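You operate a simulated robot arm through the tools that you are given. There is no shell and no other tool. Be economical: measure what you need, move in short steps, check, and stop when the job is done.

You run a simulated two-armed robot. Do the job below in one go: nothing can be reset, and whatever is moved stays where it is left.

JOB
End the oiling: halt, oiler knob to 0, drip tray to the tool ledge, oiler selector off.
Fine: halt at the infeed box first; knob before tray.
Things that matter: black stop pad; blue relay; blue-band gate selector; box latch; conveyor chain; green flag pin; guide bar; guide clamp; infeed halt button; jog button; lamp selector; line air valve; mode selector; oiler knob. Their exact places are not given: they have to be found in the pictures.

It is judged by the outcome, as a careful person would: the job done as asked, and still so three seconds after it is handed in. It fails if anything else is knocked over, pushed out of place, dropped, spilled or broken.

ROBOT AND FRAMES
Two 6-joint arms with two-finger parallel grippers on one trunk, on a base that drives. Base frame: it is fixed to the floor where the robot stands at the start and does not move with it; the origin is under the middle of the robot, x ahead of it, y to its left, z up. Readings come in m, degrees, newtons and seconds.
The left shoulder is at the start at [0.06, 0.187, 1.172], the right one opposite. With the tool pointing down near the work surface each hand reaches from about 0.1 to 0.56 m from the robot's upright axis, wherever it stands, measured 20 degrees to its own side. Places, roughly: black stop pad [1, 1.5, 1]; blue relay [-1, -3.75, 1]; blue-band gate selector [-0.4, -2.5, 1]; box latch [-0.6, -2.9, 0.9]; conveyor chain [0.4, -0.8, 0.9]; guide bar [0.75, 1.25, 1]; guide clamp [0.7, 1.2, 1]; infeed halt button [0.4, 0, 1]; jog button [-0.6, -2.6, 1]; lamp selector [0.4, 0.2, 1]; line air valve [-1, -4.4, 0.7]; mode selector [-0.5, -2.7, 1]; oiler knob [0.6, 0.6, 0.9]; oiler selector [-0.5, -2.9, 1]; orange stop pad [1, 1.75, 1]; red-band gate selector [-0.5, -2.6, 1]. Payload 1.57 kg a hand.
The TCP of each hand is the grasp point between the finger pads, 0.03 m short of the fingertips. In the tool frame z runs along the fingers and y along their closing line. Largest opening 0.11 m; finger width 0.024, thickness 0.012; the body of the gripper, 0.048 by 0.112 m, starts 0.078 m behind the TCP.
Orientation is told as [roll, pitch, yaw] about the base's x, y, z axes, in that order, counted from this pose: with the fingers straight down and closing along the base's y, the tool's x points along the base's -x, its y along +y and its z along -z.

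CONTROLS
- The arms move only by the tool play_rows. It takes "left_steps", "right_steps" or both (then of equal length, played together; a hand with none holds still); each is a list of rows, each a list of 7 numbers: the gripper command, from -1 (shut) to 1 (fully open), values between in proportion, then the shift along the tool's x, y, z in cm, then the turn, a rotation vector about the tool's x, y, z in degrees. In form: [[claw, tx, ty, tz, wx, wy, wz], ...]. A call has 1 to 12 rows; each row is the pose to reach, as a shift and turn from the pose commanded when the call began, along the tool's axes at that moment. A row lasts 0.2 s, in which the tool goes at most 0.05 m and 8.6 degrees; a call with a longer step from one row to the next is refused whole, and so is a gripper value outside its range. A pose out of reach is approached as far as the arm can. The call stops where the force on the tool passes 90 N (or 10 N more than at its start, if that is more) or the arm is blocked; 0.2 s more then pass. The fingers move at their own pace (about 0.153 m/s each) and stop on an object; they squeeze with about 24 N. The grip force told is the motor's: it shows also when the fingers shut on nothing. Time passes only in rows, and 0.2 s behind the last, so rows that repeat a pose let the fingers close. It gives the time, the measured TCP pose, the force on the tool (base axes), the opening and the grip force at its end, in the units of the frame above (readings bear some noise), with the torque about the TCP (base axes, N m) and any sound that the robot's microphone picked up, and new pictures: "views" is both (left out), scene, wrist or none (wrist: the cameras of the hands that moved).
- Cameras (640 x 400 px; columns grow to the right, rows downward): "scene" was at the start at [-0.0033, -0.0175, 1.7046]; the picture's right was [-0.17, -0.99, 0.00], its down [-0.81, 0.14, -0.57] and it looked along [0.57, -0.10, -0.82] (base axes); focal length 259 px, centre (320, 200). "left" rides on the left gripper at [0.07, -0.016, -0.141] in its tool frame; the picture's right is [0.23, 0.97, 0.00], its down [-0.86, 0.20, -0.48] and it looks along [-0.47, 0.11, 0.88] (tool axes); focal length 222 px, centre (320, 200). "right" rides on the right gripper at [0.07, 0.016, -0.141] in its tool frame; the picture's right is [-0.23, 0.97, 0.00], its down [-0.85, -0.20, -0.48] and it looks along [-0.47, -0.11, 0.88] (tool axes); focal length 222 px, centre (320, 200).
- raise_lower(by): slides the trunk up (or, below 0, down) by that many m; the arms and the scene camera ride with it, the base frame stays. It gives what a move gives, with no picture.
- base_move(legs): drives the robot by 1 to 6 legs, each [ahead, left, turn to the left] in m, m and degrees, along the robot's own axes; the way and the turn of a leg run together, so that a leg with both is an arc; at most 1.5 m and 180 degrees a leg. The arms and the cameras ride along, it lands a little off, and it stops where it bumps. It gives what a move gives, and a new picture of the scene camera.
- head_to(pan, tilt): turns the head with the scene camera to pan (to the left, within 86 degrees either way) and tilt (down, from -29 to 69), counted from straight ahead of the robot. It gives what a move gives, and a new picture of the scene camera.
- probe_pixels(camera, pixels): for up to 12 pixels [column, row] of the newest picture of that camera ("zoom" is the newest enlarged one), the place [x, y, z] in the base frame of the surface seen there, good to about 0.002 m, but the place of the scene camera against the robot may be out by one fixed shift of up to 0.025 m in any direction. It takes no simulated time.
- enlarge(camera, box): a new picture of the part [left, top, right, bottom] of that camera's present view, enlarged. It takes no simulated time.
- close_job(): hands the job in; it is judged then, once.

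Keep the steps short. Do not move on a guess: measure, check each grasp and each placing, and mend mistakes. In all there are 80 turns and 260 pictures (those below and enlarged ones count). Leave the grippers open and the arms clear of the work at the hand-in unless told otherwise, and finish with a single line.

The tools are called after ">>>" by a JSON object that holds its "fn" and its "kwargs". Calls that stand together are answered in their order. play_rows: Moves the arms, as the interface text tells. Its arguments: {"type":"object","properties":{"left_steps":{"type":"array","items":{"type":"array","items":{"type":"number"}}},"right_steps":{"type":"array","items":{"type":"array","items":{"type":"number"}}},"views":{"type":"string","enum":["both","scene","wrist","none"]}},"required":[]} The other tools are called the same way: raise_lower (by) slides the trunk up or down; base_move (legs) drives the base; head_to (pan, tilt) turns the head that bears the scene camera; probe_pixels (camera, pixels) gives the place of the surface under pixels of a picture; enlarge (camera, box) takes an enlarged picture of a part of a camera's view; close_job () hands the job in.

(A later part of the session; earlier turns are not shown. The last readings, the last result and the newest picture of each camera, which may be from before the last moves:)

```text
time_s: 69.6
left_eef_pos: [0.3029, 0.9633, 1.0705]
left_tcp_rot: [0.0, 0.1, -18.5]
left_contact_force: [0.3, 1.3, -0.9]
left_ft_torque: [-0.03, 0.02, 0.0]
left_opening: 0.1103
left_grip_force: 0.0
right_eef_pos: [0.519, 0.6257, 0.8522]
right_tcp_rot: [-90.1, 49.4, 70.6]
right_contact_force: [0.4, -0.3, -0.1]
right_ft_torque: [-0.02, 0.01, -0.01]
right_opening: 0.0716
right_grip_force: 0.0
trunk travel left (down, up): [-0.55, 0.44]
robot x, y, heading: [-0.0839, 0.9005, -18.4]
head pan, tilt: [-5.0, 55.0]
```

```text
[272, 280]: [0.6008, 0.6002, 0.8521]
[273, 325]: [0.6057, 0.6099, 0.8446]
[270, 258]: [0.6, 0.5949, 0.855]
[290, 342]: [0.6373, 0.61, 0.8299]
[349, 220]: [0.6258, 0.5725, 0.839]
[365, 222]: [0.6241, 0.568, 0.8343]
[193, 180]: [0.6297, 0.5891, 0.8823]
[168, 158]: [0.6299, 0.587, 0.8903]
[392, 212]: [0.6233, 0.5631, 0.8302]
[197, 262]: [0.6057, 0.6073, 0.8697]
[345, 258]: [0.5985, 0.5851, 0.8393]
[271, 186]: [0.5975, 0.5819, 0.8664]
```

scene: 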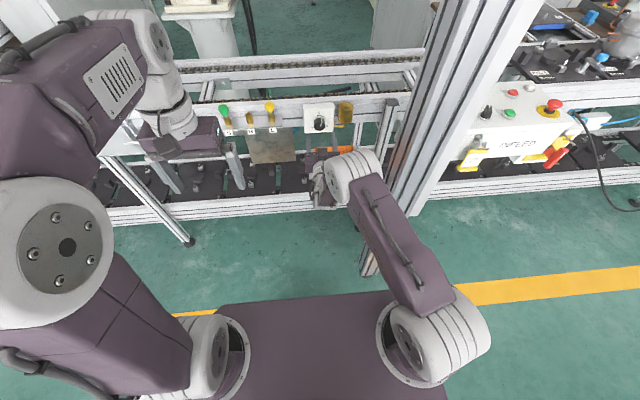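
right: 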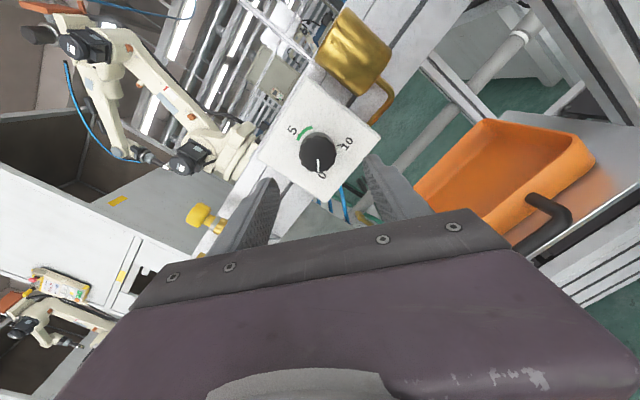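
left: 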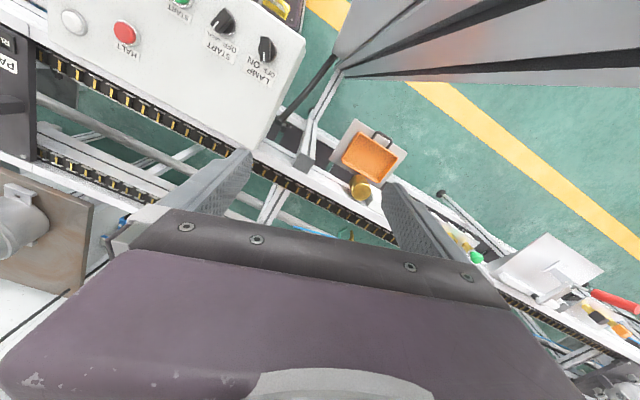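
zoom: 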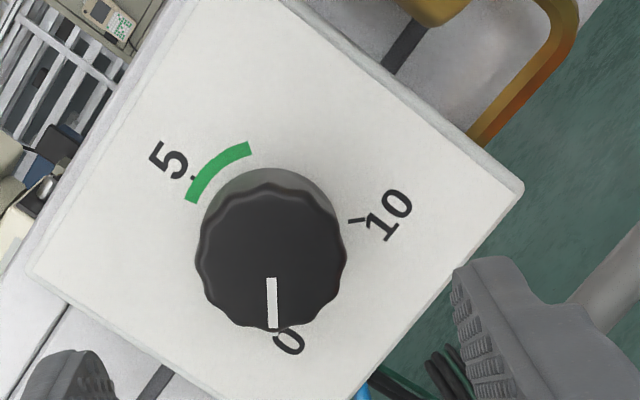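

Knob centre is (0.761, 0.855), 0 mark lies 45° below level, pointer at ~36°: about 9° still missing. I re-grip and turn 10°.

>>> {"fn": "play_rows", "kwargs": {"right_steps": [[0.3, 0, 0, 3, 0, 0, 0], [0.3, 0, 0, 6, 0, 0, 0], [0.3, 0, 0, 8, 0, 0, 0], [0.3, 0, 0, 8, 0, 0, 0], [-0.2, 0, 0, 8, 0, 0, 0], [-1, 0, 0, 8, 0, 0, 0], [-1, 0, 0, 8, 0, 0, 0], [-1, 0, 0, 8, 0, 0, -4], [-1, 0, 0, 8, 0, 0, -8], [-1, 0, 0, 8, 0, 0, -10], [-1, 0, 0, 8, 0, 0, -10]], "views": "none"}}

>>> {"fn": "play_rows", "kwargs": {"right_steps": [[-0.2, 0, 0, 0, 0, 0, 0], [0.3, 0, 0, 0, 0, 0, 0], [0.3, 0, 0, 0, 0, 0, 0], [0.3, 0, 0, -2, 0, 0, 0], [0.3, 0, 0, -5, 0, 0, 0], [0.3, 0, 0, -8, 0, 0, 0], [0.3, 0, 0, -8, 0, 0, 0]], "views": "wrist"}}

>>> {"fn": "enlarge", "kwargs": {"camera": "right", "box": [260, 90, 400, 190]}}

```text
time_s: 72.0
left_eef_pos: [0.3045, 0.9646, 1.0725]
left_tcp_rot: [0.0, 0.1, -18.5]
left_contact_force: [-0.3, 0.7, 0.1]
left_ft_torque: [-0.04, -0.02, 0.04]
left_opening: 0.1101
left_grip_force: 0.0
right_eef_pos: [0.5957, 0.6007, 0.8534]
right_tcp_rot: [-90.5, 59.4, 70.3]
right_contact_force: [15.5, -0.2, 8.4]
right_ft_torque: [0.72, -1.3, 0.68]
right_opening: 0.0395
right_grip_force: 44.6
trunk travel left (down, up): [-0.55, 0.44]
robot x, y, heading: [-0.0863, 0.9027, -18.8]
head pan, tilt: [-5.0, 55.0]
```

```text
time_s: 73.6
left_eef_pos: [0.3017, 0.9648, 1.0709]
left_tcp_rot: [0.1, 0.1, -18.6]
left_contact_force: [-0.2, 0.6, 0.2]
left_ft_torque: [0.02, 0.01, -0.02]
left_opening: 0.1099
left_grip_force: 0.0
right_eef_pos: [0.5184, 0.6269, 0.854]
right_tcp_rot: [-90.1, 59.4, 70.7]
right_contact_force: [-0.7, 0.2, -0.1]
right_ft_torque: [0.05, -0.01, 0.0]
right_opening: 0.0716
right_grip_force: 0.1
trunk travel left (down, up): [-0.55, 0.44]
robot x, y, heading: [-0.0832, 0.9023, -18.9]
head pan, tilt: [-5.0, 55.0]
```

right: 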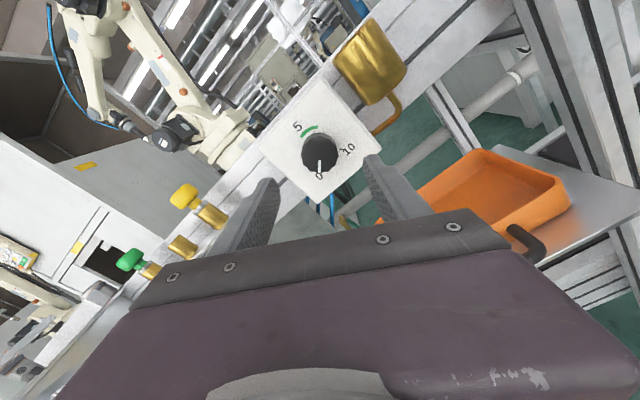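

```text
4.00 times, centred on (330, 140) of right
```

zoom: 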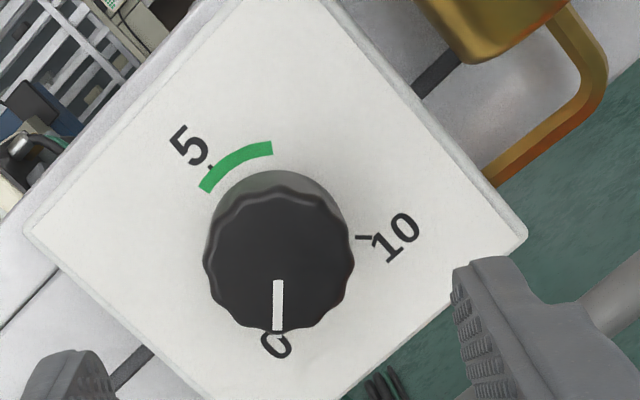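

>>> {"fn": "probe_pixels", "kwargs": {"camera": "zoom", "pixels": [[278, 283], [278, 327], [278, 305], [276, 346], [359, 237], [372, 238], [190, 147], [396, 237], [207, 260], [352, 262]]}}

```text
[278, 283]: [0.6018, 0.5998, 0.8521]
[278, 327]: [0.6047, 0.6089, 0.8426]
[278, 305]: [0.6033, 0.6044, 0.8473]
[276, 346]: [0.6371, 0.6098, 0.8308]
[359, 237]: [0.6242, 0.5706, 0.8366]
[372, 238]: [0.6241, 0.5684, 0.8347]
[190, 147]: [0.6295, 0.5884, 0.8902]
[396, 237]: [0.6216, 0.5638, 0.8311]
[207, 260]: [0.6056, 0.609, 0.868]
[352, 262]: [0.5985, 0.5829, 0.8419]
```

The pointer reads 45° — on the 0 mark. Knob done. Next the tray: I look at it in the wrist and scene pictures.

>>> {"fn": "enlarge", "kwargs": {"camera": "right", "box": [380, 120, 640, 290]}}

>>> {"fn": "probe_pixels", "kwargs": {"camera": "right", "pixels": [[483, 152], [568, 180], [518, 240], [425, 185], [520, 185], [510, 227], [540, 245], [600, 215], [545, 215], [490, 215]]}}

```text
2.35 times, centred on (510, 205) of right
```

zoom: 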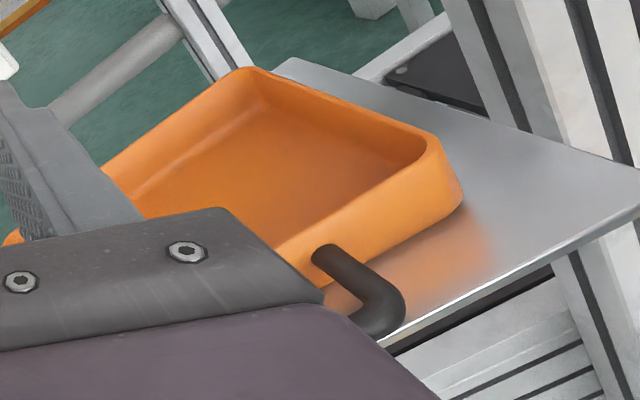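

```text
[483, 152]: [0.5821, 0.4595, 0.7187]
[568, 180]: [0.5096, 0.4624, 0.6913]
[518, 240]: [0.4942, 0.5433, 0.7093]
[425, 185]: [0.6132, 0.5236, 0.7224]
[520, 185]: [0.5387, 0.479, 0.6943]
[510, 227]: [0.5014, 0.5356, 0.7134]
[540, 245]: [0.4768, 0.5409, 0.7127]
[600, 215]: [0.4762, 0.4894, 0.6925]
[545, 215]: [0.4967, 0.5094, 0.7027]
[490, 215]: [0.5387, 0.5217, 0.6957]
```

Now I free the hand: roll +59° (so that, pointing down, the fingers will close front-to-back on the tray's front wall), then pitch it down on an arc.

>>> {"fn": "play_rows", "kwargs": {"right_steps": [[0.3, 0, 0, -1, 0, 0, 8.4], [0.3, 0, 0, -2, 0, 0, 16.8], [0.3, 0, 0, -3, 0, 0, 25.2], [0.3, 0, 0, -4, 0, 0, 33.6], [0.3, 0, 0, -4, 0, 0, 42], [0.3, 0, 0, -4, 0, 0, 50.4], [0.3, 0, 0, -4, 0, 0, 58.8], [0.3, 0, 0, -4, 0, 0, 58.8]], "views": "none"}}

```text
time_s: 75.4
left_eef_pos: [0.3026, 0.9648, 1.0721]
left_tcp_rot: [0.0, 0.1, -18.5]
left_contact_force: [-0.3, -0.5, -0.7]
left_ft_torque: [-0.01, 0.0, 0.02]
left_opening: 0.1101
left_grip_force: 0.0
right_eef_pos: [0.4803, 0.6409, 0.8513]
right_tcp_rot: [-90.1, 0.5, 70.7]
right_contact_force: [0.2, 0.2, 0.0]
right_ft_torque: [0.04, 0.02, 0.03]
right_opening: 0.0712
right_grip_force: 0.1
trunk travel left (down, up): [-0.55, 0.44]
robot x, y, heading: [-0.0803, 0.9002, -18.5]
head pan, tilt: [-5.0, 55.0]
```

>>> {"fn": "play_rows", "kwargs": {"right_steps": [[0.3, 0, 0, -0.24, -8, 0, 0], [0.3, 0, -0.2, -0.97, -16, 0, 0], [0.3, 0, -0.4, -2.2, -24, 0, 0], [0.3, 0, -1, -3.8, -32, 0, 0], [0.3, 0, -1.6, -5.8, -40, 0, 0], [0.3, 0, -2.7, -8.3, -48, 0, 0], [0.3, 0, -4.1, -11, -56, 0, 0], [0.3, 0, -5.9, -14, -64, 0, 0], [0.3, 0, -8.1, -17.3, -72, 0, 0], [0.3, 0, -10.9, -20.7, -80, 0, 0], [0.3, 0, -14, -24.1, -88, 0, 0], [0.3, 0, -14, -25, -90, 0, 0]], "views": "scene"}}

```text
time_s: 78.0
left_eef_pos: [0.303, 0.9637, 1.0725]
left_tcp_rot: [0.0, 0.1, -18.5]
left_contact_force: [0.1, -0.6, 0.5]
left_ft_torque: [0.01, 0.02, 0.0]
left_opening: 0.11
left_grip_force: 0.2
right_eef_pos: [0.2444, 0.7239, 0.9927]
right_tcp_rot: [0.0, 0.6, 70.7]
right_contact_force: [-1.1, -0.5, -0.7]
right_ft_torque: [-0.01, -0.04, 0.0]
right_opening: 0.0714
right_grip_force: 0.1
trunk travel left (down, up): [-0.55, 0.44]
robot x, y, heading: [-0.0851, 0.9015, -18.5]
head pan, tilt: [-5.0, 55.0]
```

scene: 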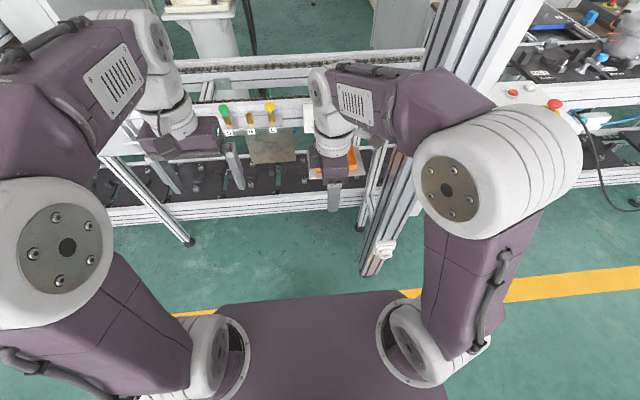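

Hand points down with fingers closing front-to-back. Before driving closer, I check the elbow-to-pillar distance.

>>> {"fn": "probe_pixels", "kwargs": {"camera": "scene", "pixels": [[500, 115], [560, 150], [440, 85], [540, 110], [430, 130], [455, 55], [385, 250], [400, 200]]}}

```text
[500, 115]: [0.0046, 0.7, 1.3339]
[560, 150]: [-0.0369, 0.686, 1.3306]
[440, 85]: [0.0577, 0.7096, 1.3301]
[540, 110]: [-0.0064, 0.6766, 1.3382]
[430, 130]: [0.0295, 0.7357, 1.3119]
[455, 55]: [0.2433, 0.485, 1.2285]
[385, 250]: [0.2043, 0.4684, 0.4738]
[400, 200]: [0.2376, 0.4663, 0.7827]
```

Margin stays about 10 cm. I drive 0.15 m ahead and look with the wrist camera.

>>> {"fn": "base_move", "kwargs": {"legs": [[0.15, 0, 0]]}}

>>> {"fn": "play_rows", "kwargs": {"right_steps": [[-0.67, 0, 0, 0, 0, 0, 0], [-0.67, 0, 0, 0, 0, 0, 0]], "views": "wrist"}}

```text
time_s: 79.4
left_eef_pos: [0.4444, 0.9164, 1.0717]
left_tcp_rot: [0.0, 0.1, -18.5]
left_contact_force: [0.9, -0.9, -0.4]
left_ft_torque: [0.01, -0.01, 0.02]
left_opening: 0.11
left_grip_force: 0.0
right_eef_pos: [0.3862, 0.6769, 0.9922]
right_tcp_rot: [-0.1, 0.6, 70.7]
right_contact_force: [0.1, 0.4, -0.4]
right_ft_torque: [0.0, -0.01, 0.01]
right_opening: 0.0716
right_grip_force: 0.1
trunk travel left (down, up): [-0.55, 0.44]
robot x, y, heading: [0.0572, 0.8532, -18.5]
head pan, tilt: [-5.0, 55.0]
```

scene: 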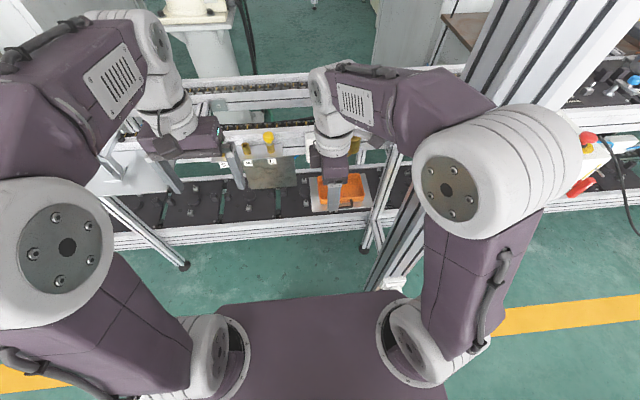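

```text
time_s: 80.0
left_eef_pos: [0.4441, 0.9163, 1.072]
left_tcp_rot: [0.0, 0.1, -18.5]
left_contact_force: [0.3, 0.4, 0.2]
left_ft_torque: [-0.02, -0.01, 0.01]
left_opening: 0.11
left_grip_force: 0.1
right_eef_pos: [0.3871, 0.677, 0.9918]
right_tcp_rot: [-0.1, 0.6, 70.7]
right_contact_force: [-0.1, -0.6, -0.3]
right_ft_torque: [0.02, 0.04, 0.0]
right_opening: 0.0185
right_grip_force: 0.1
trunk travel left (down, up): [-0.55, 0.44]
robot x, y, heading: [0.0596, 0.8551, -18.8]
head pan, tilt: [-5.0, 55.0]
```

right: 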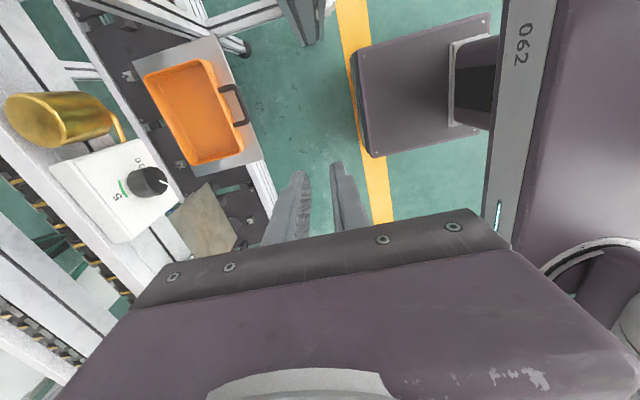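

>>> {"fn": "enlarge", "kwargs": {"camera": "right", "box": [120, 40, 280, 180]}}

>>> {"fn": "probe_pixels", "kwargs": {"camera": "right", "pixels": [[245, 105], [228, 105], [226, 88], [239, 124], [209, 62], [244, 152], [225, 100], [222, 107], [146, 74], [191, 164], [190, 110], [237, 110]]}}

```text
2.86 times, centred on (200, 110) of right
```

zoom: 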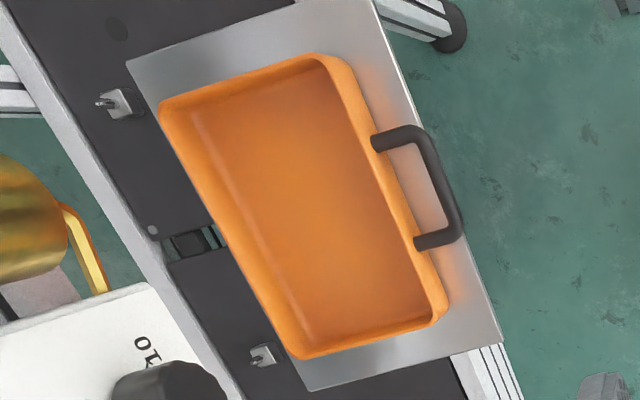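

```text
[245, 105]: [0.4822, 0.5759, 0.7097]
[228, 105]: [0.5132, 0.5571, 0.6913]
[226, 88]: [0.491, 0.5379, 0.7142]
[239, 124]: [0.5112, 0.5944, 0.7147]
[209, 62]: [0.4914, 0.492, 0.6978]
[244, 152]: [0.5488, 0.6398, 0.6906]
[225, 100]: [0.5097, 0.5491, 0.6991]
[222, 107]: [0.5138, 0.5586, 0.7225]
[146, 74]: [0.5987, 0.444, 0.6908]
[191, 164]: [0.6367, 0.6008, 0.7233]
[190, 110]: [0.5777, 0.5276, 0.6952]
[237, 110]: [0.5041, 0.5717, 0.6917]
```

>>> {"fn": "probe_pixels", "kwargs": {"camera": "zoom", "pixels": [[376, 206], [384, 203], [390, 200], [396, 198], [402, 196], [410, 193], [425, 188], [438, 182], [446, 179], [378, 143], [420, 242], [430, 210]]}}

>>> {"fn": "probe_pixels", "kwargs": {"camera": "zoom", "pixels": [[330, 60], [440, 310], [165, 112], [300, 352], [345, 78], [430, 280], [270, 200], [360, 120]]}}

```text
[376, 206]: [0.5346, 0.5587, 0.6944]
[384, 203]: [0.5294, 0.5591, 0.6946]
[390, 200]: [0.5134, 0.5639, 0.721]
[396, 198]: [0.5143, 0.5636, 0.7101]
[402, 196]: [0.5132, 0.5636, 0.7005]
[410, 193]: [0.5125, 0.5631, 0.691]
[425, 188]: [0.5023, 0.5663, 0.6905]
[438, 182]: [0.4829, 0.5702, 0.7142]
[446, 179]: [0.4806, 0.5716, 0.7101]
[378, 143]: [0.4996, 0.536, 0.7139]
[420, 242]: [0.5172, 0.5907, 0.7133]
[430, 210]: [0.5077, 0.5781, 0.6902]
```

```text
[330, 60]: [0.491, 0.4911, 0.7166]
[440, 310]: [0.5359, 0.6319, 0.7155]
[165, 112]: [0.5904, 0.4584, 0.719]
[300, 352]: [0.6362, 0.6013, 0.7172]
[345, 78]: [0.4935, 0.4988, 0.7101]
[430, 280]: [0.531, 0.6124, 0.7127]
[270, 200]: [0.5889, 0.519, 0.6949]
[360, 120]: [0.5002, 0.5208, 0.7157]
```

Front wall is at c≈0.320 with the loop gap 29 mm deep and 48 mm wide; a finger fits. I move over it at safe height first.

>>> {"fn": "play_rows", "kwargs": {"right_steps": [[-0.67, 1.3, -3.2, 0, 0, 0, -1.6], [-0.67, 2.6, -6.4, 0, 0, 0, -1.6], [-0.67, 4, -9.6, 0, 0, 0, -1.6], [-0.67, 5.3, -12.8, 0, 0, 0, -1.6], [-0.67, 6.65, -15.9, 0, 0, 0, -1.6], [-0.67, 6.65, -15.9, 3, 0, 0, -1.6], [-0.67, 6.65, -15.9, 7, 0, 0, -1.6], [-0.67, 6.65, -15.9, 11, 0, 0, -1.6], [-0.67, 6.65, -15.9, 15, 0, 0, -1.6], [-0.67, 6.65, -15.9, 18, 0, 0, -1.6], [-0.67, 6.65, -15.9, 18, 0, 0, -1.6]], "views": "both"}}

>>> {"fn": "enlarge", "kwargs": {"camera": "right", "box": [200, 60, 440, 220]}}

```text
time_s: 82.4
left_eef_pos: [0.4424, 0.9181, 1.0729]
left_tcp_rot: [0.0, 0.2, -18.4]
left_contact_force: [0.1, 0.4, -0.2]
left_ft_torque: [0.02, -0.03, -0.01]
left_opening: 0.11
left_grip_force: 0.1
right_eef_pos: [0.5159, 0.559, 0.8148]
right_tcp_rot: [-0.1, 0.7, 72.3]
right_contact_force: [0.8, -0.5, 0.5]
right_ft_torque: [-0.02, 0.01, 0.02]
right_opening: 0.0181
right_grip_force: 0.1
trunk travel left (down, up): [-0.55, 0.44]
robot x, y, heading: [0.0584, 0.8528, -18.4]
head pan, tilt: [-5.0, 55.0]
```

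scene: 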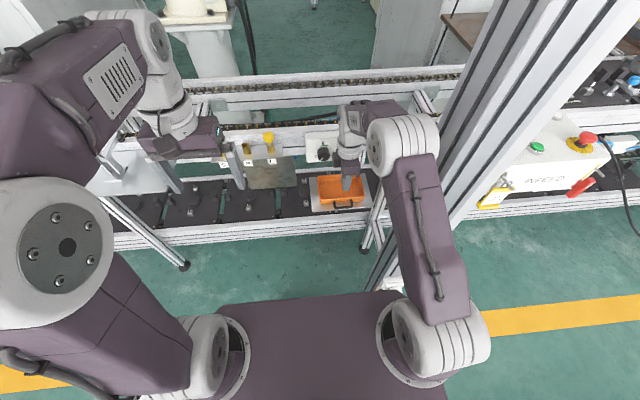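
right: 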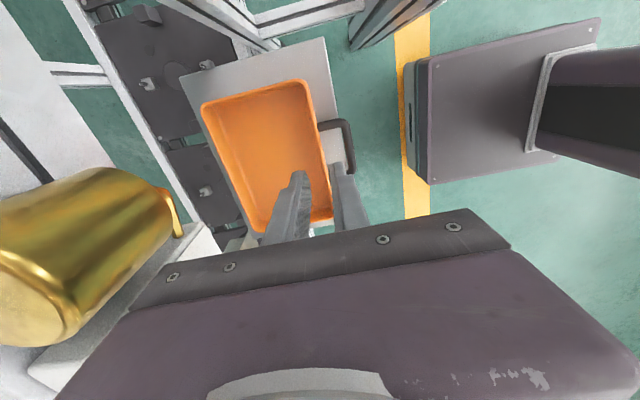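

```text
2.50 times, centred on (320, 140) of right
```

zoom: 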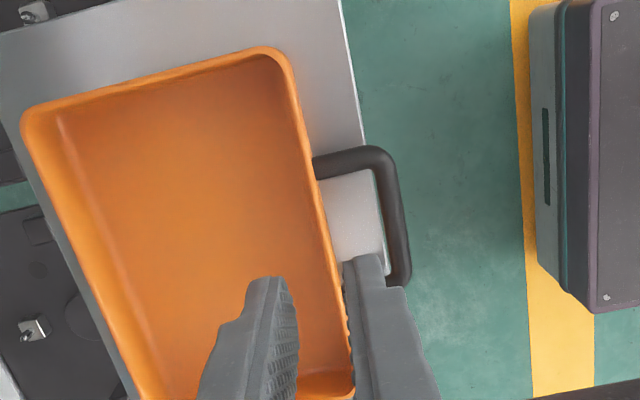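

Fingers straddle the front wall, one in the handle loop. I descend 8.2 cm without closing.

>>> {"fn": "play_rows", "kwargs": {"right_steps": [[-0.67, -0.15, 0.15, 3, 0, 0, 0], [-0.67, -0.15, 0.15, 6, 0, 0, 0], [-0.67, -0.15, 0.15, 7.5, 0, 0, 0], [-0.67, -0.15, 0.15, 8.2, 0, 0, 0], [-0.67, -0.15, 0.15, 8.2, 0, 0, 0]], "views": "wrist"}}

>>> {"fn": "enlarge", "kwargs": {"camera": "right", "box": [200, 60, 440, 220]}}

```text
time_s: 83.6
left_eef_pos: [0.4441, 0.9169, 1.0713]
left_tcp_rot: [0.0, 0.1, -18.5]
left_contact_force: [-0.5, 0.1, 1.0]
left_ft_torque: [-0.01, -0.02, -0.02]
left_opening: 0.1101
left_grip_force: 0.1
right_eef_pos: [0.5129, 0.5616, 0.7303]
right_tcp_rot: [-0.1, 0.6, 72.3]
right_contact_force: [-0.9, 0.1, 0.3]
right_ft_torque: [0.03, 0.03, 0.01]
right_opening: 0.0184
right_grip_force: 0.1
trunk travel left (down, up): [-0.55, 0.44]
robot x, y, heading: [0.0569, 0.8534, -18.6]
head pan, tilt: [-5.0, 55.0]
```

right: 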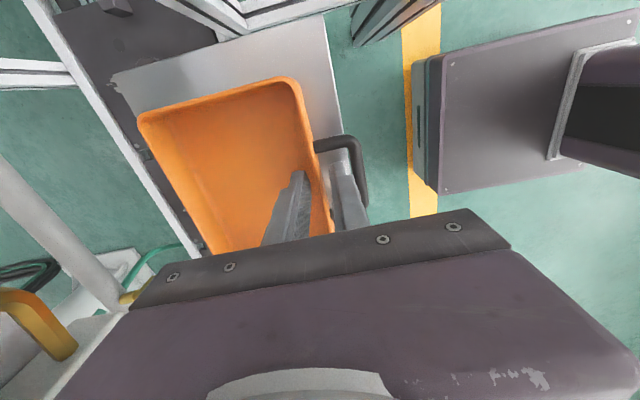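

```text
2.50 times, centred on (320, 140) of right
```

zoom: 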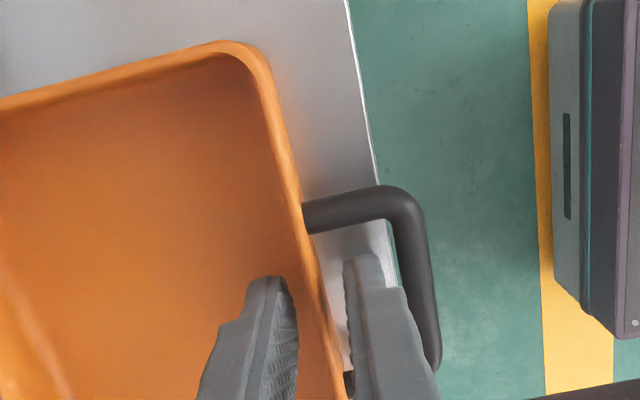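

Well placed. I close and lift 2 cm as a test.

>>> {"fn": "play_rows", "kwargs": {"right_steps": [[-1, 0, 0, 0, 0, 0, 0], [-1, 0, 0, 0, 0, 0, 0], [-1, 0, 0, 0, 0, 0, 0], [-1, 0, 0, -0.5, 0, 0, 0], [-1, 0, 0, -1, 0, 0, 0], [-1, 0, 0, -2, 0, 0, 0], [-1, 0, 0, -2, 0, 0, 0], [-1, 0, 0, -2, 0, 0, 0]], "views": "both"}}

>>> {"fn": "enlarge", "kwargs": {"camera": "scene", "box": [280, 130, 420, 220]}}

```text
time_s: 85.4
left_eef_pos: [0.4447, 0.9169, 1.0723]
left_tcp_rot: [0.0, 0.0, -18.5]
left_contact_force: [0.3, -0.8, 0.1]
left_ft_torque: [0.0, 0.01, -0.04]
left_opening: 0.1101
left_grip_force: 0.1
right_eef_pos: [0.5128, 0.5621, 0.7515]
right_tcp_rot: [0.0, 0.6, 72.3]
right_contact_force: [-0.1, -0.2, -1.1]
right_ft_torque: [-0.01, 0.05, 0.02]
right_opening: 0.0022
right_grip_force: 24.1
trunk travel left (down, up): [-0.55, 0.44]
robot x, y, heading: [0.0578, 0.8524, -18.7]
head pan, tilt: [-5.0, 55.0]
```

scene: 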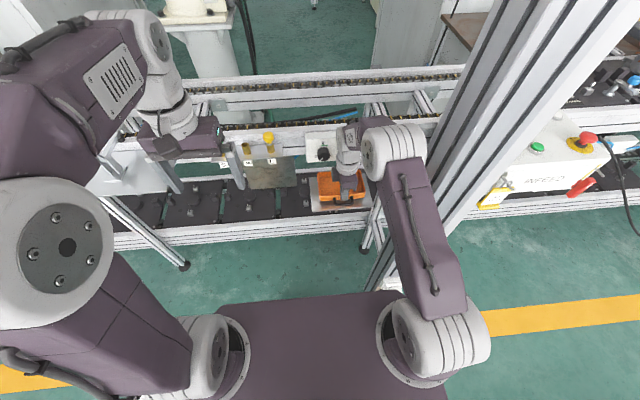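
right: 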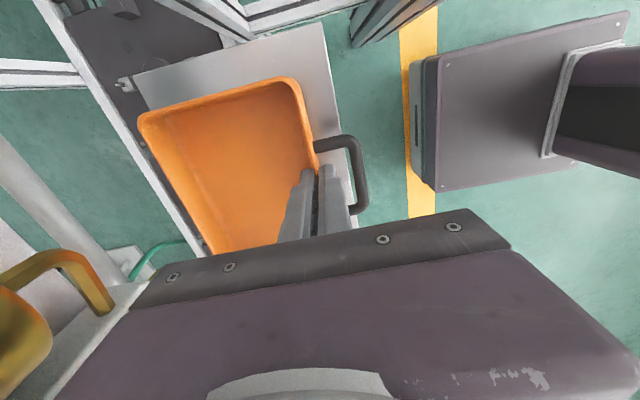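

```text
4.44 times, centred on (350, 175) of scene
```

zoom: 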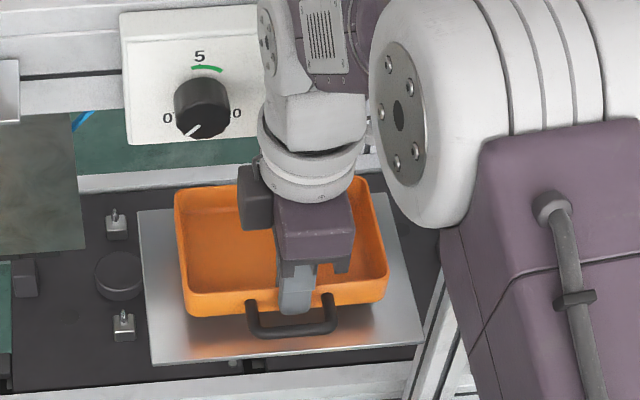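

The tray lifts and weighs little. I check it is level.

>>> {"fn": "probe_pixels", "kwargs": {"camera": "right", "pixels": [[310, 140], [297, 80], [145, 116], [205, 245], [220, 97], [230, 170], [360, 170], [270, 150]]}}

```text
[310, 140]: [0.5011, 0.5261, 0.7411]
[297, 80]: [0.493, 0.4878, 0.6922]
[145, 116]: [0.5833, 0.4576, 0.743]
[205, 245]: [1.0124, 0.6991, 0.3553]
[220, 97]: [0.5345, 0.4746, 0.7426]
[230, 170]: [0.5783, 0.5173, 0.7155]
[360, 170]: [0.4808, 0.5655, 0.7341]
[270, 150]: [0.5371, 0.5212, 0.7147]
```

Level and held. I back the base straight off 0.45 m (after 1.5 cm more lift).

>>> {"fn": "play_rows", "kwargs": {"right_steps": [[-1, 0, 0, -0.8, 0, 0, 0], [-1, 0, 1.5, -1.5, 0, 0, 0], [-1, 0, 3, -1.5, 0, 0, 0], [-1, 0, 3, -1.5, 0, 0, 0]], "views": "none"}}

>>> {"fn": "base_move", "kwargs": {"legs": [[-0.25, 0, 0], [-0.25, 0, 0]]}}

>>> {"fn": "raise_lower", "kwargs": {"by": 0.25}}

```text
time_s: 86.4
left_eef_pos: [0.4439, 0.9172, 1.0717]
left_tcp_rot: [0.0, 0.2, -18.5]
left_contact_force: [0.5, -0.2, -0.1]
left_ft_torque: [0.01, -0.02, -0.01]
left_opening: 0.1099
left_grip_force: 0.0
right_eef_pos: [0.4841, 0.5703, 0.7669]
right_tcp_rot: [0.0, 0.6, 72.4]
right_contact_force: [-0.4, -0.7, -1.7]
right_ft_torque: [0.02, 0.05, -0.02]
right_opening: 0.0022
right_grip_force: 23.7
trunk travel left (down, up): [-0.55, 0.44]
robot x, y, heading: [0.0573, 0.8533, -18.6]
head pan, tilt: [-5.0, 55.0]
```

```text
time_s: 89.6
left_eef_pos: [-0.0268, 1.0758, 1.072]
left_tcp_rot: [0.0, 0.1, -18.4]
left_contact_force: [0.5, 0.0, -0.2]
left_ft_torque: [-0.01, -0.04, -0.05]
left_opening: 0.1102
left_grip_force: 0.0
right_eef_pos: [0.0135, 0.7293, 0.7667]
right_tcp_rot: [-0.1, 0.6, 72.4]
right_contact_force: [-0.1, -0.5, -0.7]
right_ft_torque: [0.01, 0.05, 0.0]
right_opening: 0.0025
right_grip_force: 24.2
trunk travel left (down, up): [-0.55, 0.44]
robot x, y, heading: [-0.4126, 1.0101, -18.5]
head pan, tilt: [-5.0, 55.0]
```

scene: 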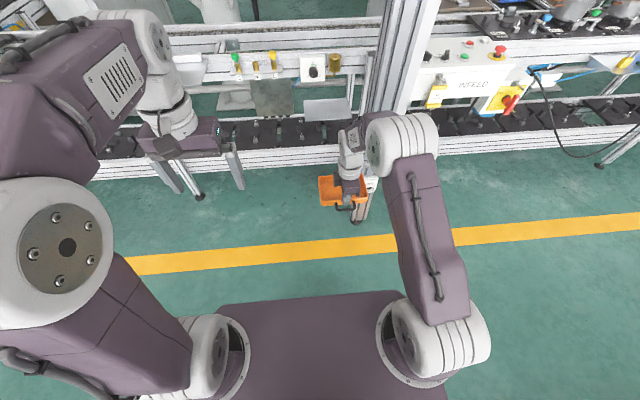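

```text
time_s: 92.2
left_eef_pos: [-0.0262, 1.0755, 1.323]
left_tcp_rot: [0.0, 0.1, -18.3]
left_contact_force: [-0.6, 0.0, -0.5]
left_ft_torque: [0.01, 0.0, 0.01]
left_opening: 0.1099
left_grip_force: 0.1
right_eef_pos: [0.0142, 0.7287, 1.016]
right_tcp_rot: [0.0, 0.6, 72.5]
right_contact_force: [-0.3, 0.2, 0.2]
right_ft_torque: [0.05, 0.02, 0.03]
right_opening: 0.0024
right_grip_force: 23.2
trunk travel left (down, up): [-0.8, 0.19]
robot x, y, heading: [-0.4127, 1.0125, -18.4]
head pan, tilt: [-5.0, 55.0]
```

Next I look to the right along the aisle before driving to the tool ledge.

>>> {"fn": "head_to", "kwargs": {"pan": -70, "tilt": 35}}

```text
time_s: 93.5
left_eef_pos: [-0.0259, 1.0759, 1.3213]
left_tcp_rot: [0.0, 0.1, -18.3]
left_contact_force: [0.1, -0.5, -0.6]
left_ft_torque: [0.0, 0.01, 0.01]
left_opening: 0.11
left_grip_force: 0.0
right_eef_pos: [0.0144, 0.7286, 1.0155]
right_tcp_rot: [0.0, 0.6, 72.5]
right_contact_force: [-0.1, 0.6, -0.6]
right_ft_torque: [0.01, 0.04, -0.01]
right_opening: 0.0025
right_grip_force: 23.7
trunk travel left (down, up): [-0.8, 0.19]
robot x, y, heading: [-0.4099, 1.011, -18.9]
head pan, tilt: [-70.0, 35.0]
```

scene: 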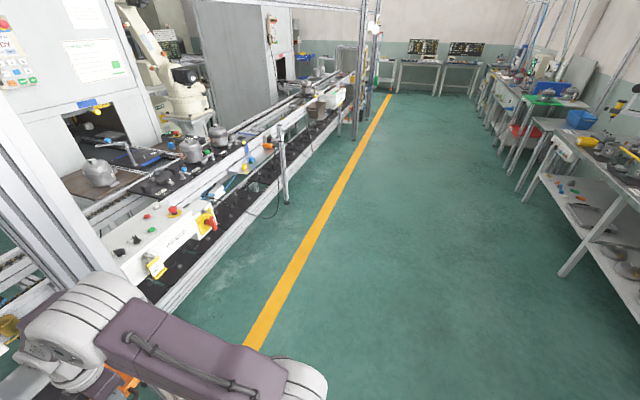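

>>> {"fn": "probe_pixels", "kwargs": {"camera": "scene", "pixels": [[248, 165], [230, 178], [283, 185], [288, 203], [268, 215], [300, 240], [350, 120], [545, 180], [570, 270]]}}

>>> {"fn": "enlarge", "kwargs": {"camera": "scene", "box": [170, 60, 390, 230]}}

```text
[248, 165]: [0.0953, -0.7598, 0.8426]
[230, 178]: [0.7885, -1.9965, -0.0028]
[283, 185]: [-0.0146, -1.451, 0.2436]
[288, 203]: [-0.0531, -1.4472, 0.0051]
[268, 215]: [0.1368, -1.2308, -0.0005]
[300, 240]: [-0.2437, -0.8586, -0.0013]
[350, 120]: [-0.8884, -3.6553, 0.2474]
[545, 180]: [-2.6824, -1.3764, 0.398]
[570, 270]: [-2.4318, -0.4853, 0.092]
```

```text
2.35 times, centred on (280, 145) of scene
```

zoom: 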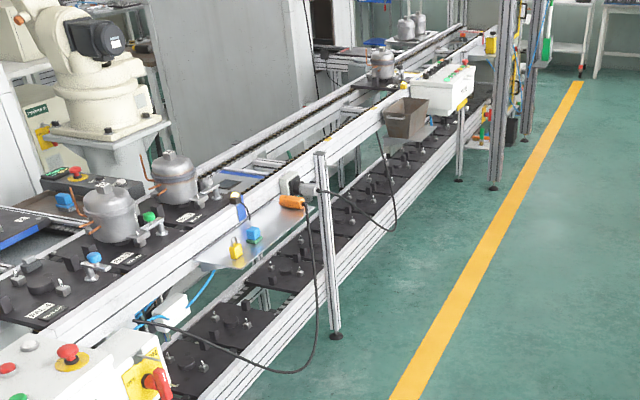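

The aisle is clear. I drive right 1.5 m and look at the ledge.

>>> {"fn": "base_move", "kwargs": {"legs": [[0, -1.5, 0]]}}

>>> {"fn": "head_to", "kwargs": {"pan": -5, "tilt": 35}}

```text
time_s: 101.0
left_eef_pos: [-0.507, -0.3552, 1.3227]
left_tcp_rot: [0.0, 0.1, -18.9]
left_contact_force: [-0.9, 0.7, -0.2]
left_ft_torque: [-0.01, -0.02, 0.0]
left_opening: 0.11
left_grip_force: 0.1
right_eef_pos: [-0.4722, -0.7027, 1.0168]
right_tcp_rot: [0.0, 0.7, 71.9]
right_contact_force: [0.5, -0.6, -1.5]
right_ft_torque: [0.0, 0.06, 0.04]
right_opening: 0.0023
right_grip_force: 24.8
trunk travel left (down, up): [-0.8, 0.19]
robot x, y, heading: [-0.8946, -0.4172, -19.0]
head pan, tilt: [-70.0, 35.0]
```

scene: 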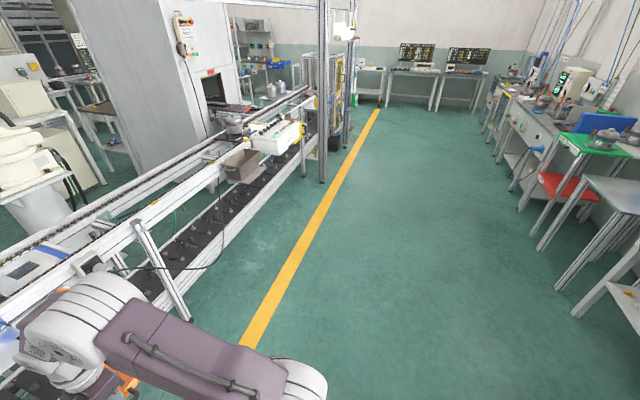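

```text
time_s: 102.4
left_eef_pos: [-0.5079, -0.3563, 1.3224]
left_tcp_rot: [0.0, 0.2, -18.9]
left_contact_force: [1.0, 1.0, 0.1]
left_ft_torque: [-0.01, 0.02, 0.02]
left_opening: 0.1103
left_grip_force: 0.0
right_eef_pos: [-0.4704, -0.7045, 1.0173]
right_tcp_rot: [0.0, 0.5, 71.8]
right_contact_force: [-0.1, -0.1, -1.4]
right_ft_torque: [0.04, 0.06, -0.01]
right_opening: 0.0024
right_grip_force: 23.5
trunk travel left (down, up): [-0.8, 0.19]
robot x, y, heading: [-0.8917, -0.4162, -18.6]
head pan, tilt: [-5.0, 35.0]
```

scene: 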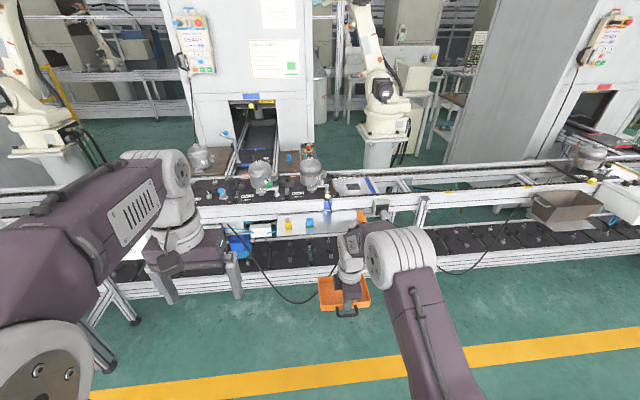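

>>> {"fn": "enlarge", "kwargs": {"camera": "scene", "box": [230, 180, 430, 310]}}

>>> {"fn": "probe_pixels", "kwargs": {"camera": "scene", "pixels": [[289, 224], [309, 222], [362, 215], [280, 235], [330, 228], [330, 215], [285, 215], [275, 226], [350, 225], [340, 210], [262, 287], [310, 300]]}}

```text
3.08 times, centred on (330, 245) of scene
```

zoom: 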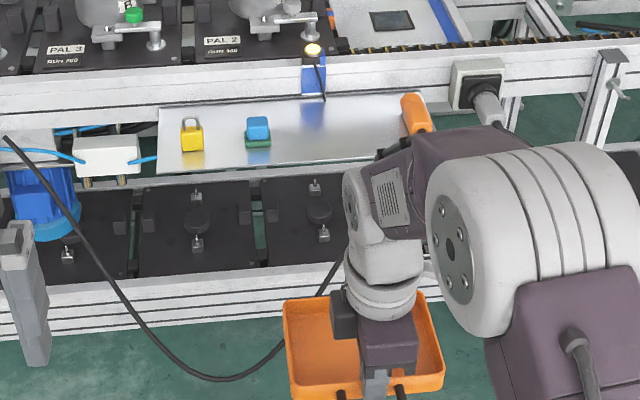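

```text
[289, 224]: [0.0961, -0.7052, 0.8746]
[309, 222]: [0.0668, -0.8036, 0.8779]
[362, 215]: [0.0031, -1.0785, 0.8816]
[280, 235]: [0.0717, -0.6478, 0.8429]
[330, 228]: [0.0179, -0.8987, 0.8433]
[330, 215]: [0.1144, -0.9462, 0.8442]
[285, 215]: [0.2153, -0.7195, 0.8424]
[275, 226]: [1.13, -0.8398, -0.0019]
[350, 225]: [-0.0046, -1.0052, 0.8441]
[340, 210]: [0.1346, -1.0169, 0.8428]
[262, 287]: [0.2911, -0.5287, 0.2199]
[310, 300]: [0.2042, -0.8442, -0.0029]
```

The free part of the ledge is between the blue brush and the orange tool. I measure its edges.

>>> {"fn": "probe_pixels", "kwargs": {"camera": "zoom", "pixels": [[160, 170], [250, 163], [330, 156], [372, 152], [162, 112], [230, 107], [350, 100], [272, 142], [244, 142], [402, 100], [404, 130], [428, 120]]}}

```text
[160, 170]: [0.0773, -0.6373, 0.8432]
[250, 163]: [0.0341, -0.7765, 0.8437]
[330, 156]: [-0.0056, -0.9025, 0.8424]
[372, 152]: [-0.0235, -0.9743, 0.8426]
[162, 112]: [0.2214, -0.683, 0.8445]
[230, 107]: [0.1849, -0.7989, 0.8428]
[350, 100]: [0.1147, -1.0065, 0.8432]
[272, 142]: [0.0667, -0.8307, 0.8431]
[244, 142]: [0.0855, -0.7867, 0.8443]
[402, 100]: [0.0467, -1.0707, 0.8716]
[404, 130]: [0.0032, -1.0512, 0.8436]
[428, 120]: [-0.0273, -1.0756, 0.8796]
```

>>> {"fn": "probe_pixels", "kwargs": {"camera": "zoom", "pixels": [[100, 262], [101, 264], [150, 337], [225, 378], [224, 379], [275, 350], [330, 272], [40, 165], [60, 195]]}}

```text
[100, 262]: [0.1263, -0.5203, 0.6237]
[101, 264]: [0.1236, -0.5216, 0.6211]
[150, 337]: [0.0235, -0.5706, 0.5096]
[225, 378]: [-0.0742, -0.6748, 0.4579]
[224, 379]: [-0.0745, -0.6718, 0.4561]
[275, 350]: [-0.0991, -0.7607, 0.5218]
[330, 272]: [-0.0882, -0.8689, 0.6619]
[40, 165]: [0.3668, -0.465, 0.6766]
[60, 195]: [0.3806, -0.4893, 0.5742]
```

The cable hangs at x≈−0.1, z 0.46–0.66; the hand stays above it and the trunk behind it. I drive 0.40 m ahead and 0.06 m right.

>>> {"fn": "base_move", "kwargs": {"legs": [[0.4, -0.06, 0]]}}

>>> {"fn": "head_to", "kwargs": {"pan": -5, "tilt": 50}}

>>> {"fn": "enlarge", "kwargs": {"camera": "left", "box": [0, 0, 640, 400]}}

>>> {"fn": "enlarge", "kwargs": {"camera": "right", "box": [0, 0, 640, 400]}}

```text
time_s: 104.9
left_eef_pos: [-0.1443, -0.5453, 1.3236]
left_tcp_rot: [0.0, 0.0, -19.3]
left_contact_force: [0.5, 0.1, -0.1]
left_ft_torque: [0.0, 0.03, 0.03]
left_opening: 0.1102
left_grip_force: 0.1
right_eef_pos: [-0.1097, -0.895, 1.0177]
right_tcp_rot: [-0.1, 0.7, 71.3]
right_contact_force: [0.9, 0.5, -0.3]
right_ft_torque: [0.05, 0.04, 0.01]
right_opening: 0.0025
right_grip_force: 23.6
trunk travel left (down, up): [-0.8, 0.19]
robot x, y, heading: [-0.5317, -0.6032, -19.2]
head pan, tilt: [-5.0, 35.0]
```

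scene: 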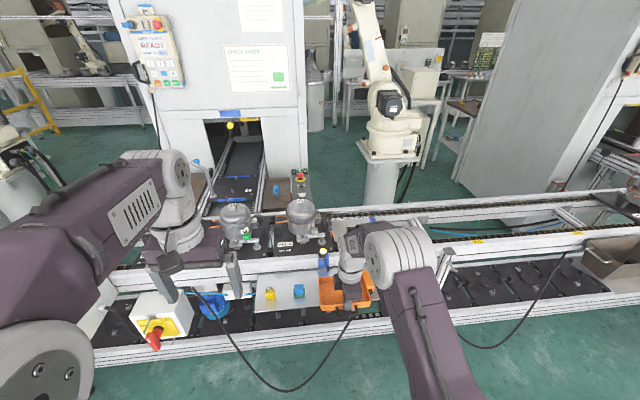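

```text
time_s: 105.7
left_eef_pos: [-0.1425, -0.5478, 1.3209]
left_tcp_rot: [0.1, 0.1, -19.3]
left_contact_force: [-0.1, -0.2, 0.0]
left_ft_torque: [0.02, -0.01, -0.01]
left_opening: 0.1099
left_grip_force: 0.0
right_eef_pos: [-0.1085, -0.8961, 1.0171]
right_tcp_rot: [0.0, 0.6, 71.6]
right_contact_force: [0.5, 0.2, -1.3]
right_ft_torque: [0.04, 0.03, 0.02]
right_opening: 0.0024
right_grip_force: 23.7
trunk travel left (down, up): [-0.8, 0.19]
robot x, y, heading: [-0.5336, -0.6042, -19.3]
head pan, tilt: [-5.0, 50.0]
```

scene: 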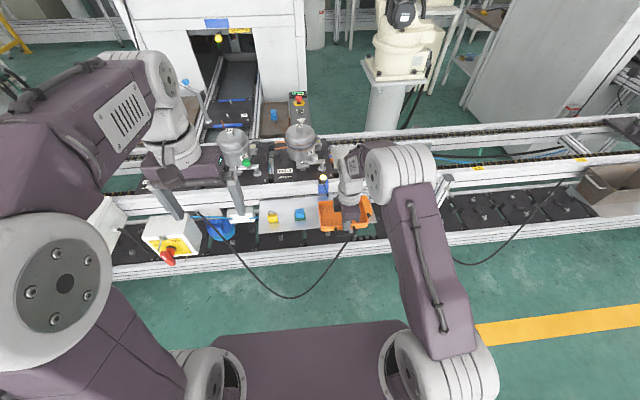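

```text
1.00 times, centred on (320, 200) of left (not enlarged: the box is as wide or as high as the picture)
```

zoom: 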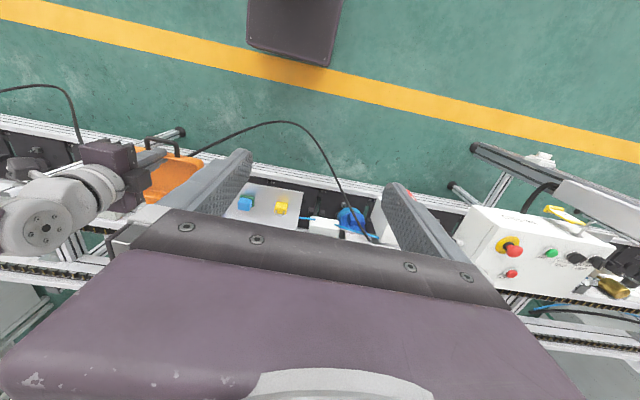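

```text
1.00 times, centred on (320, 200) of right (not enlarged: the box is as wide or as high as the picture)
```

zoom: 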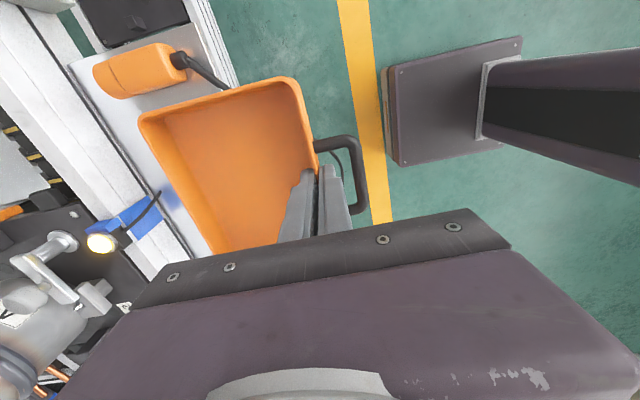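

>>> {"fn": "probe_pixels", "kwargs": {"camera": "right", "pixels": [[100, 92], [165, 50], [185, 75], [110, 62], [78, 75], [100, 243], [155, 212], [125, 225], [110, 125], [215, 60], [235, 85], [178, 215]]}}

>>> {"fn": "probe_pixels", "kwargs": {"camera": "left", "pixels": [[246, 203], [235, 210], [250, 190], [240, 182], [303, 190], [278, 208], [300, 225], [225, 215]]}}

>>> {"fn": "enlarge", "kwargs": {"camera": "right", "box": [40, 10, 340, 260]}}

```text
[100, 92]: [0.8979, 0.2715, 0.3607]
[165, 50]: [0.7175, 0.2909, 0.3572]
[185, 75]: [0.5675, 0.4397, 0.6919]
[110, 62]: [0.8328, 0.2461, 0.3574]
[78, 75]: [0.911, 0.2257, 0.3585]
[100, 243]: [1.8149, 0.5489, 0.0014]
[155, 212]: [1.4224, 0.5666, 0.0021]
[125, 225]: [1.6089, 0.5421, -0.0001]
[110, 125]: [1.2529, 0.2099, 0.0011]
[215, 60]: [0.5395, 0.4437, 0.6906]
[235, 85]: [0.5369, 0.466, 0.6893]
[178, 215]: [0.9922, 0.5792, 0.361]
```

```text
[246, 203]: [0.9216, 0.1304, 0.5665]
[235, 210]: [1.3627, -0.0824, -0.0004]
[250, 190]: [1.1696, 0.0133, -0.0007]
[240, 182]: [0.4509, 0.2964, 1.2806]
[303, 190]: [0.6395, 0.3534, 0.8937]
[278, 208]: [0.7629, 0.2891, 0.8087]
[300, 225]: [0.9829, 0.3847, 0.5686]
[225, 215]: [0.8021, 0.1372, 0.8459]
```

```text
1.60 times, centred on (190, 135) of right
```

zoom: 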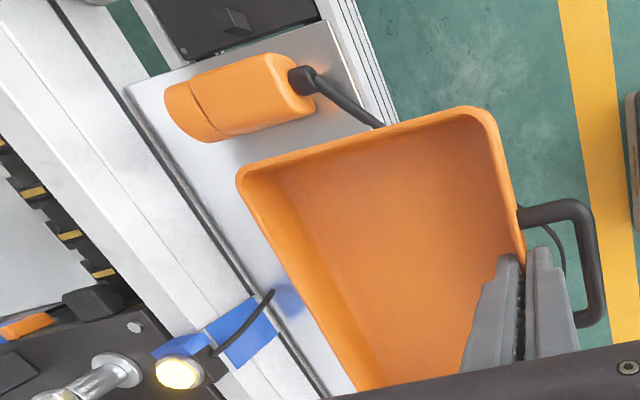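

The "right" probes used a stale picture; I probe the zoom instead.

>>> {"fn": "probe_pixels", "kwargs": {"camera": "zoom", "pixels": [[235, 137], [270, 130], [310, 112], [305, 80], [128, 92], [345, 60], [180, 372], [240, 330], [272, 292], [235, 265], [355, 100], [340, 110]]}}

>>> {"fn": "probe_pixels", "kwargs": {"camera": "zoom", "pixels": [[245, 175], [490, 115], [350, 300], [290, 345], [250, 280], [220, 60]]}}

```text
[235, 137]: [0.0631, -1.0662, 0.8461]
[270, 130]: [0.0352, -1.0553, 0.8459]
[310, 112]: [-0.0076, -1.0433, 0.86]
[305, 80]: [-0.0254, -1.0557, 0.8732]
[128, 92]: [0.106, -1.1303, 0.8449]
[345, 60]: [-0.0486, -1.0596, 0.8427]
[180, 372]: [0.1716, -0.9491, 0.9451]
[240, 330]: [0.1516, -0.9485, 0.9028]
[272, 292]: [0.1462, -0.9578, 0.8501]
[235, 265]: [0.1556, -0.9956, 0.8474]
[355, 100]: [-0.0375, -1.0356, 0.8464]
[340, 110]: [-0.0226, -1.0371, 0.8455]
```

```text
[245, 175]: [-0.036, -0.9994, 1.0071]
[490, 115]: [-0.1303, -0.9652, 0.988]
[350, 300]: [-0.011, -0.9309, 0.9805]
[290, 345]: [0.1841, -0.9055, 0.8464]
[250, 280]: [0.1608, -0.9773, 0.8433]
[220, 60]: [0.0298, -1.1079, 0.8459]
```

Wrist-camera measurements agree: orange tool's left side v≈−1.003, front edge c 0.257, sensor at c≥0.41. I drive 0.11 m ahead to place the tray over the gap, then re-measure.

>>> {"fn": "base_move", "kwargs": {"legs": [[0.115, 0, 0]]}}

>>> {"fn": "play_rows", "kwargs": {"right_steps": [[-1, 0, 0, 0, 0, 0, -1.85], [-1, 0, 0, 0, 0, 0, -1.85]], "views": "wrist"}}

>>> {"fn": "enlarge", "kwargs": {"camera": "scene", "box": [220, 150, 420, 290]}}

```text
time_s: 106.9
left_eef_pos: [-0.034, -0.5846, 1.323]
left_tcp_rot: [0.0, 0.0, -19.3]
left_contact_force: [-0.7, 0.2, 0.6]
left_ft_torque: [0.03, 0.01, -0.01]
left_opening: 0.11
left_grip_force: 0.0
right_eef_pos: [0.0001, -0.9337, 1.0178]
right_tcp_rot: [-0.1, 0.6, 71.4]
right_contact_force: [0.1, -0.4, -0.7]
right_ft_torque: [0.04, 0.08, 0.01]
right_opening: 0.0025
right_grip_force: 23.7
trunk travel left (down, up): [-0.8, 0.19]
robot x, y, heading: [-0.421, -0.6442, -19.4]
head pan, tilt: [-5.0, 50.0]
```

scene: 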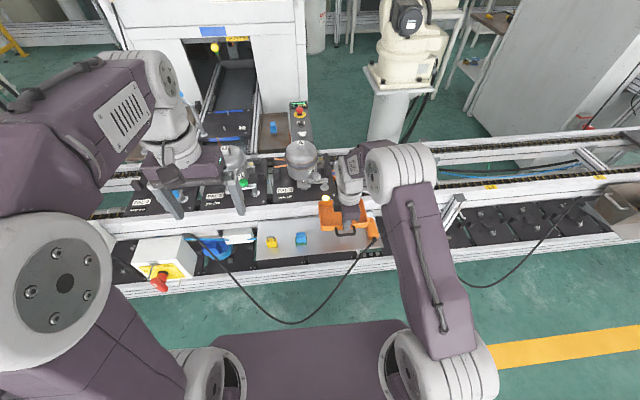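

```text
time_s: 107.5
left_eef_pos: [-0.0333, -0.5853, 1.3215]
left_tcp_rot: [0.0, 0.0, -19.5]
left_contact_force: [0.0, 0.7, 0.1]
left_ft_torque: [-0.04, -0.02, 0.01]
left_opening: 0.1103
left_grip_force: 0.1
right_eef_pos: [0.001, -0.934, 1.016]
right_tcp_rot: [0.0, 0.7, 73.2]
right_contact_force: [-0.2, 0.1, -0.8]
right_ft_torque: [-0.02, 0.04, 0.0]
right_opening: 0.0024
right_grip_force: 23.8
trunk travel left (down, up): [-0.8, 0.19]
robot x, y, heading: [-0.4207, -0.6442, -19.2]
head pan, tilt: [-5.0, 50.0]
```

right: 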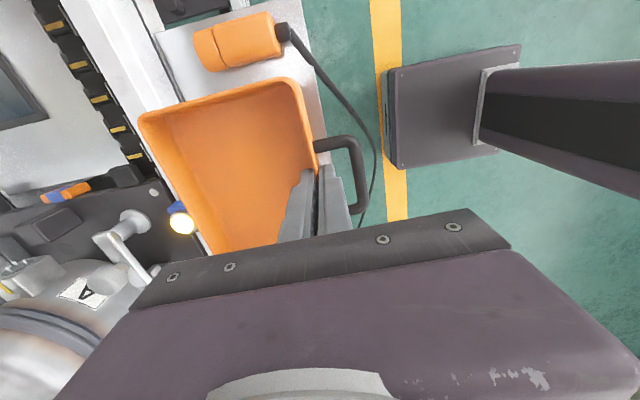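

```text
2.86 times, centred on (320, 220) of scene
```

zoom: 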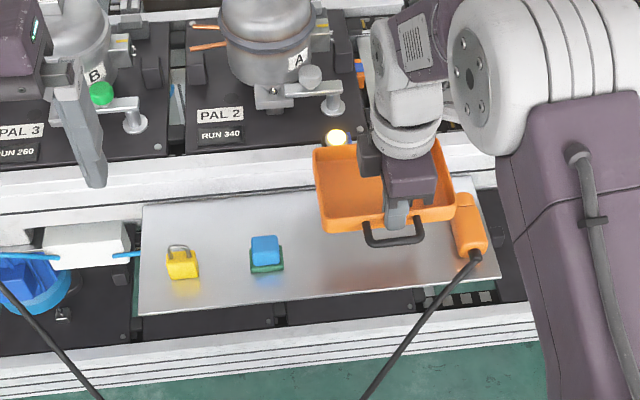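

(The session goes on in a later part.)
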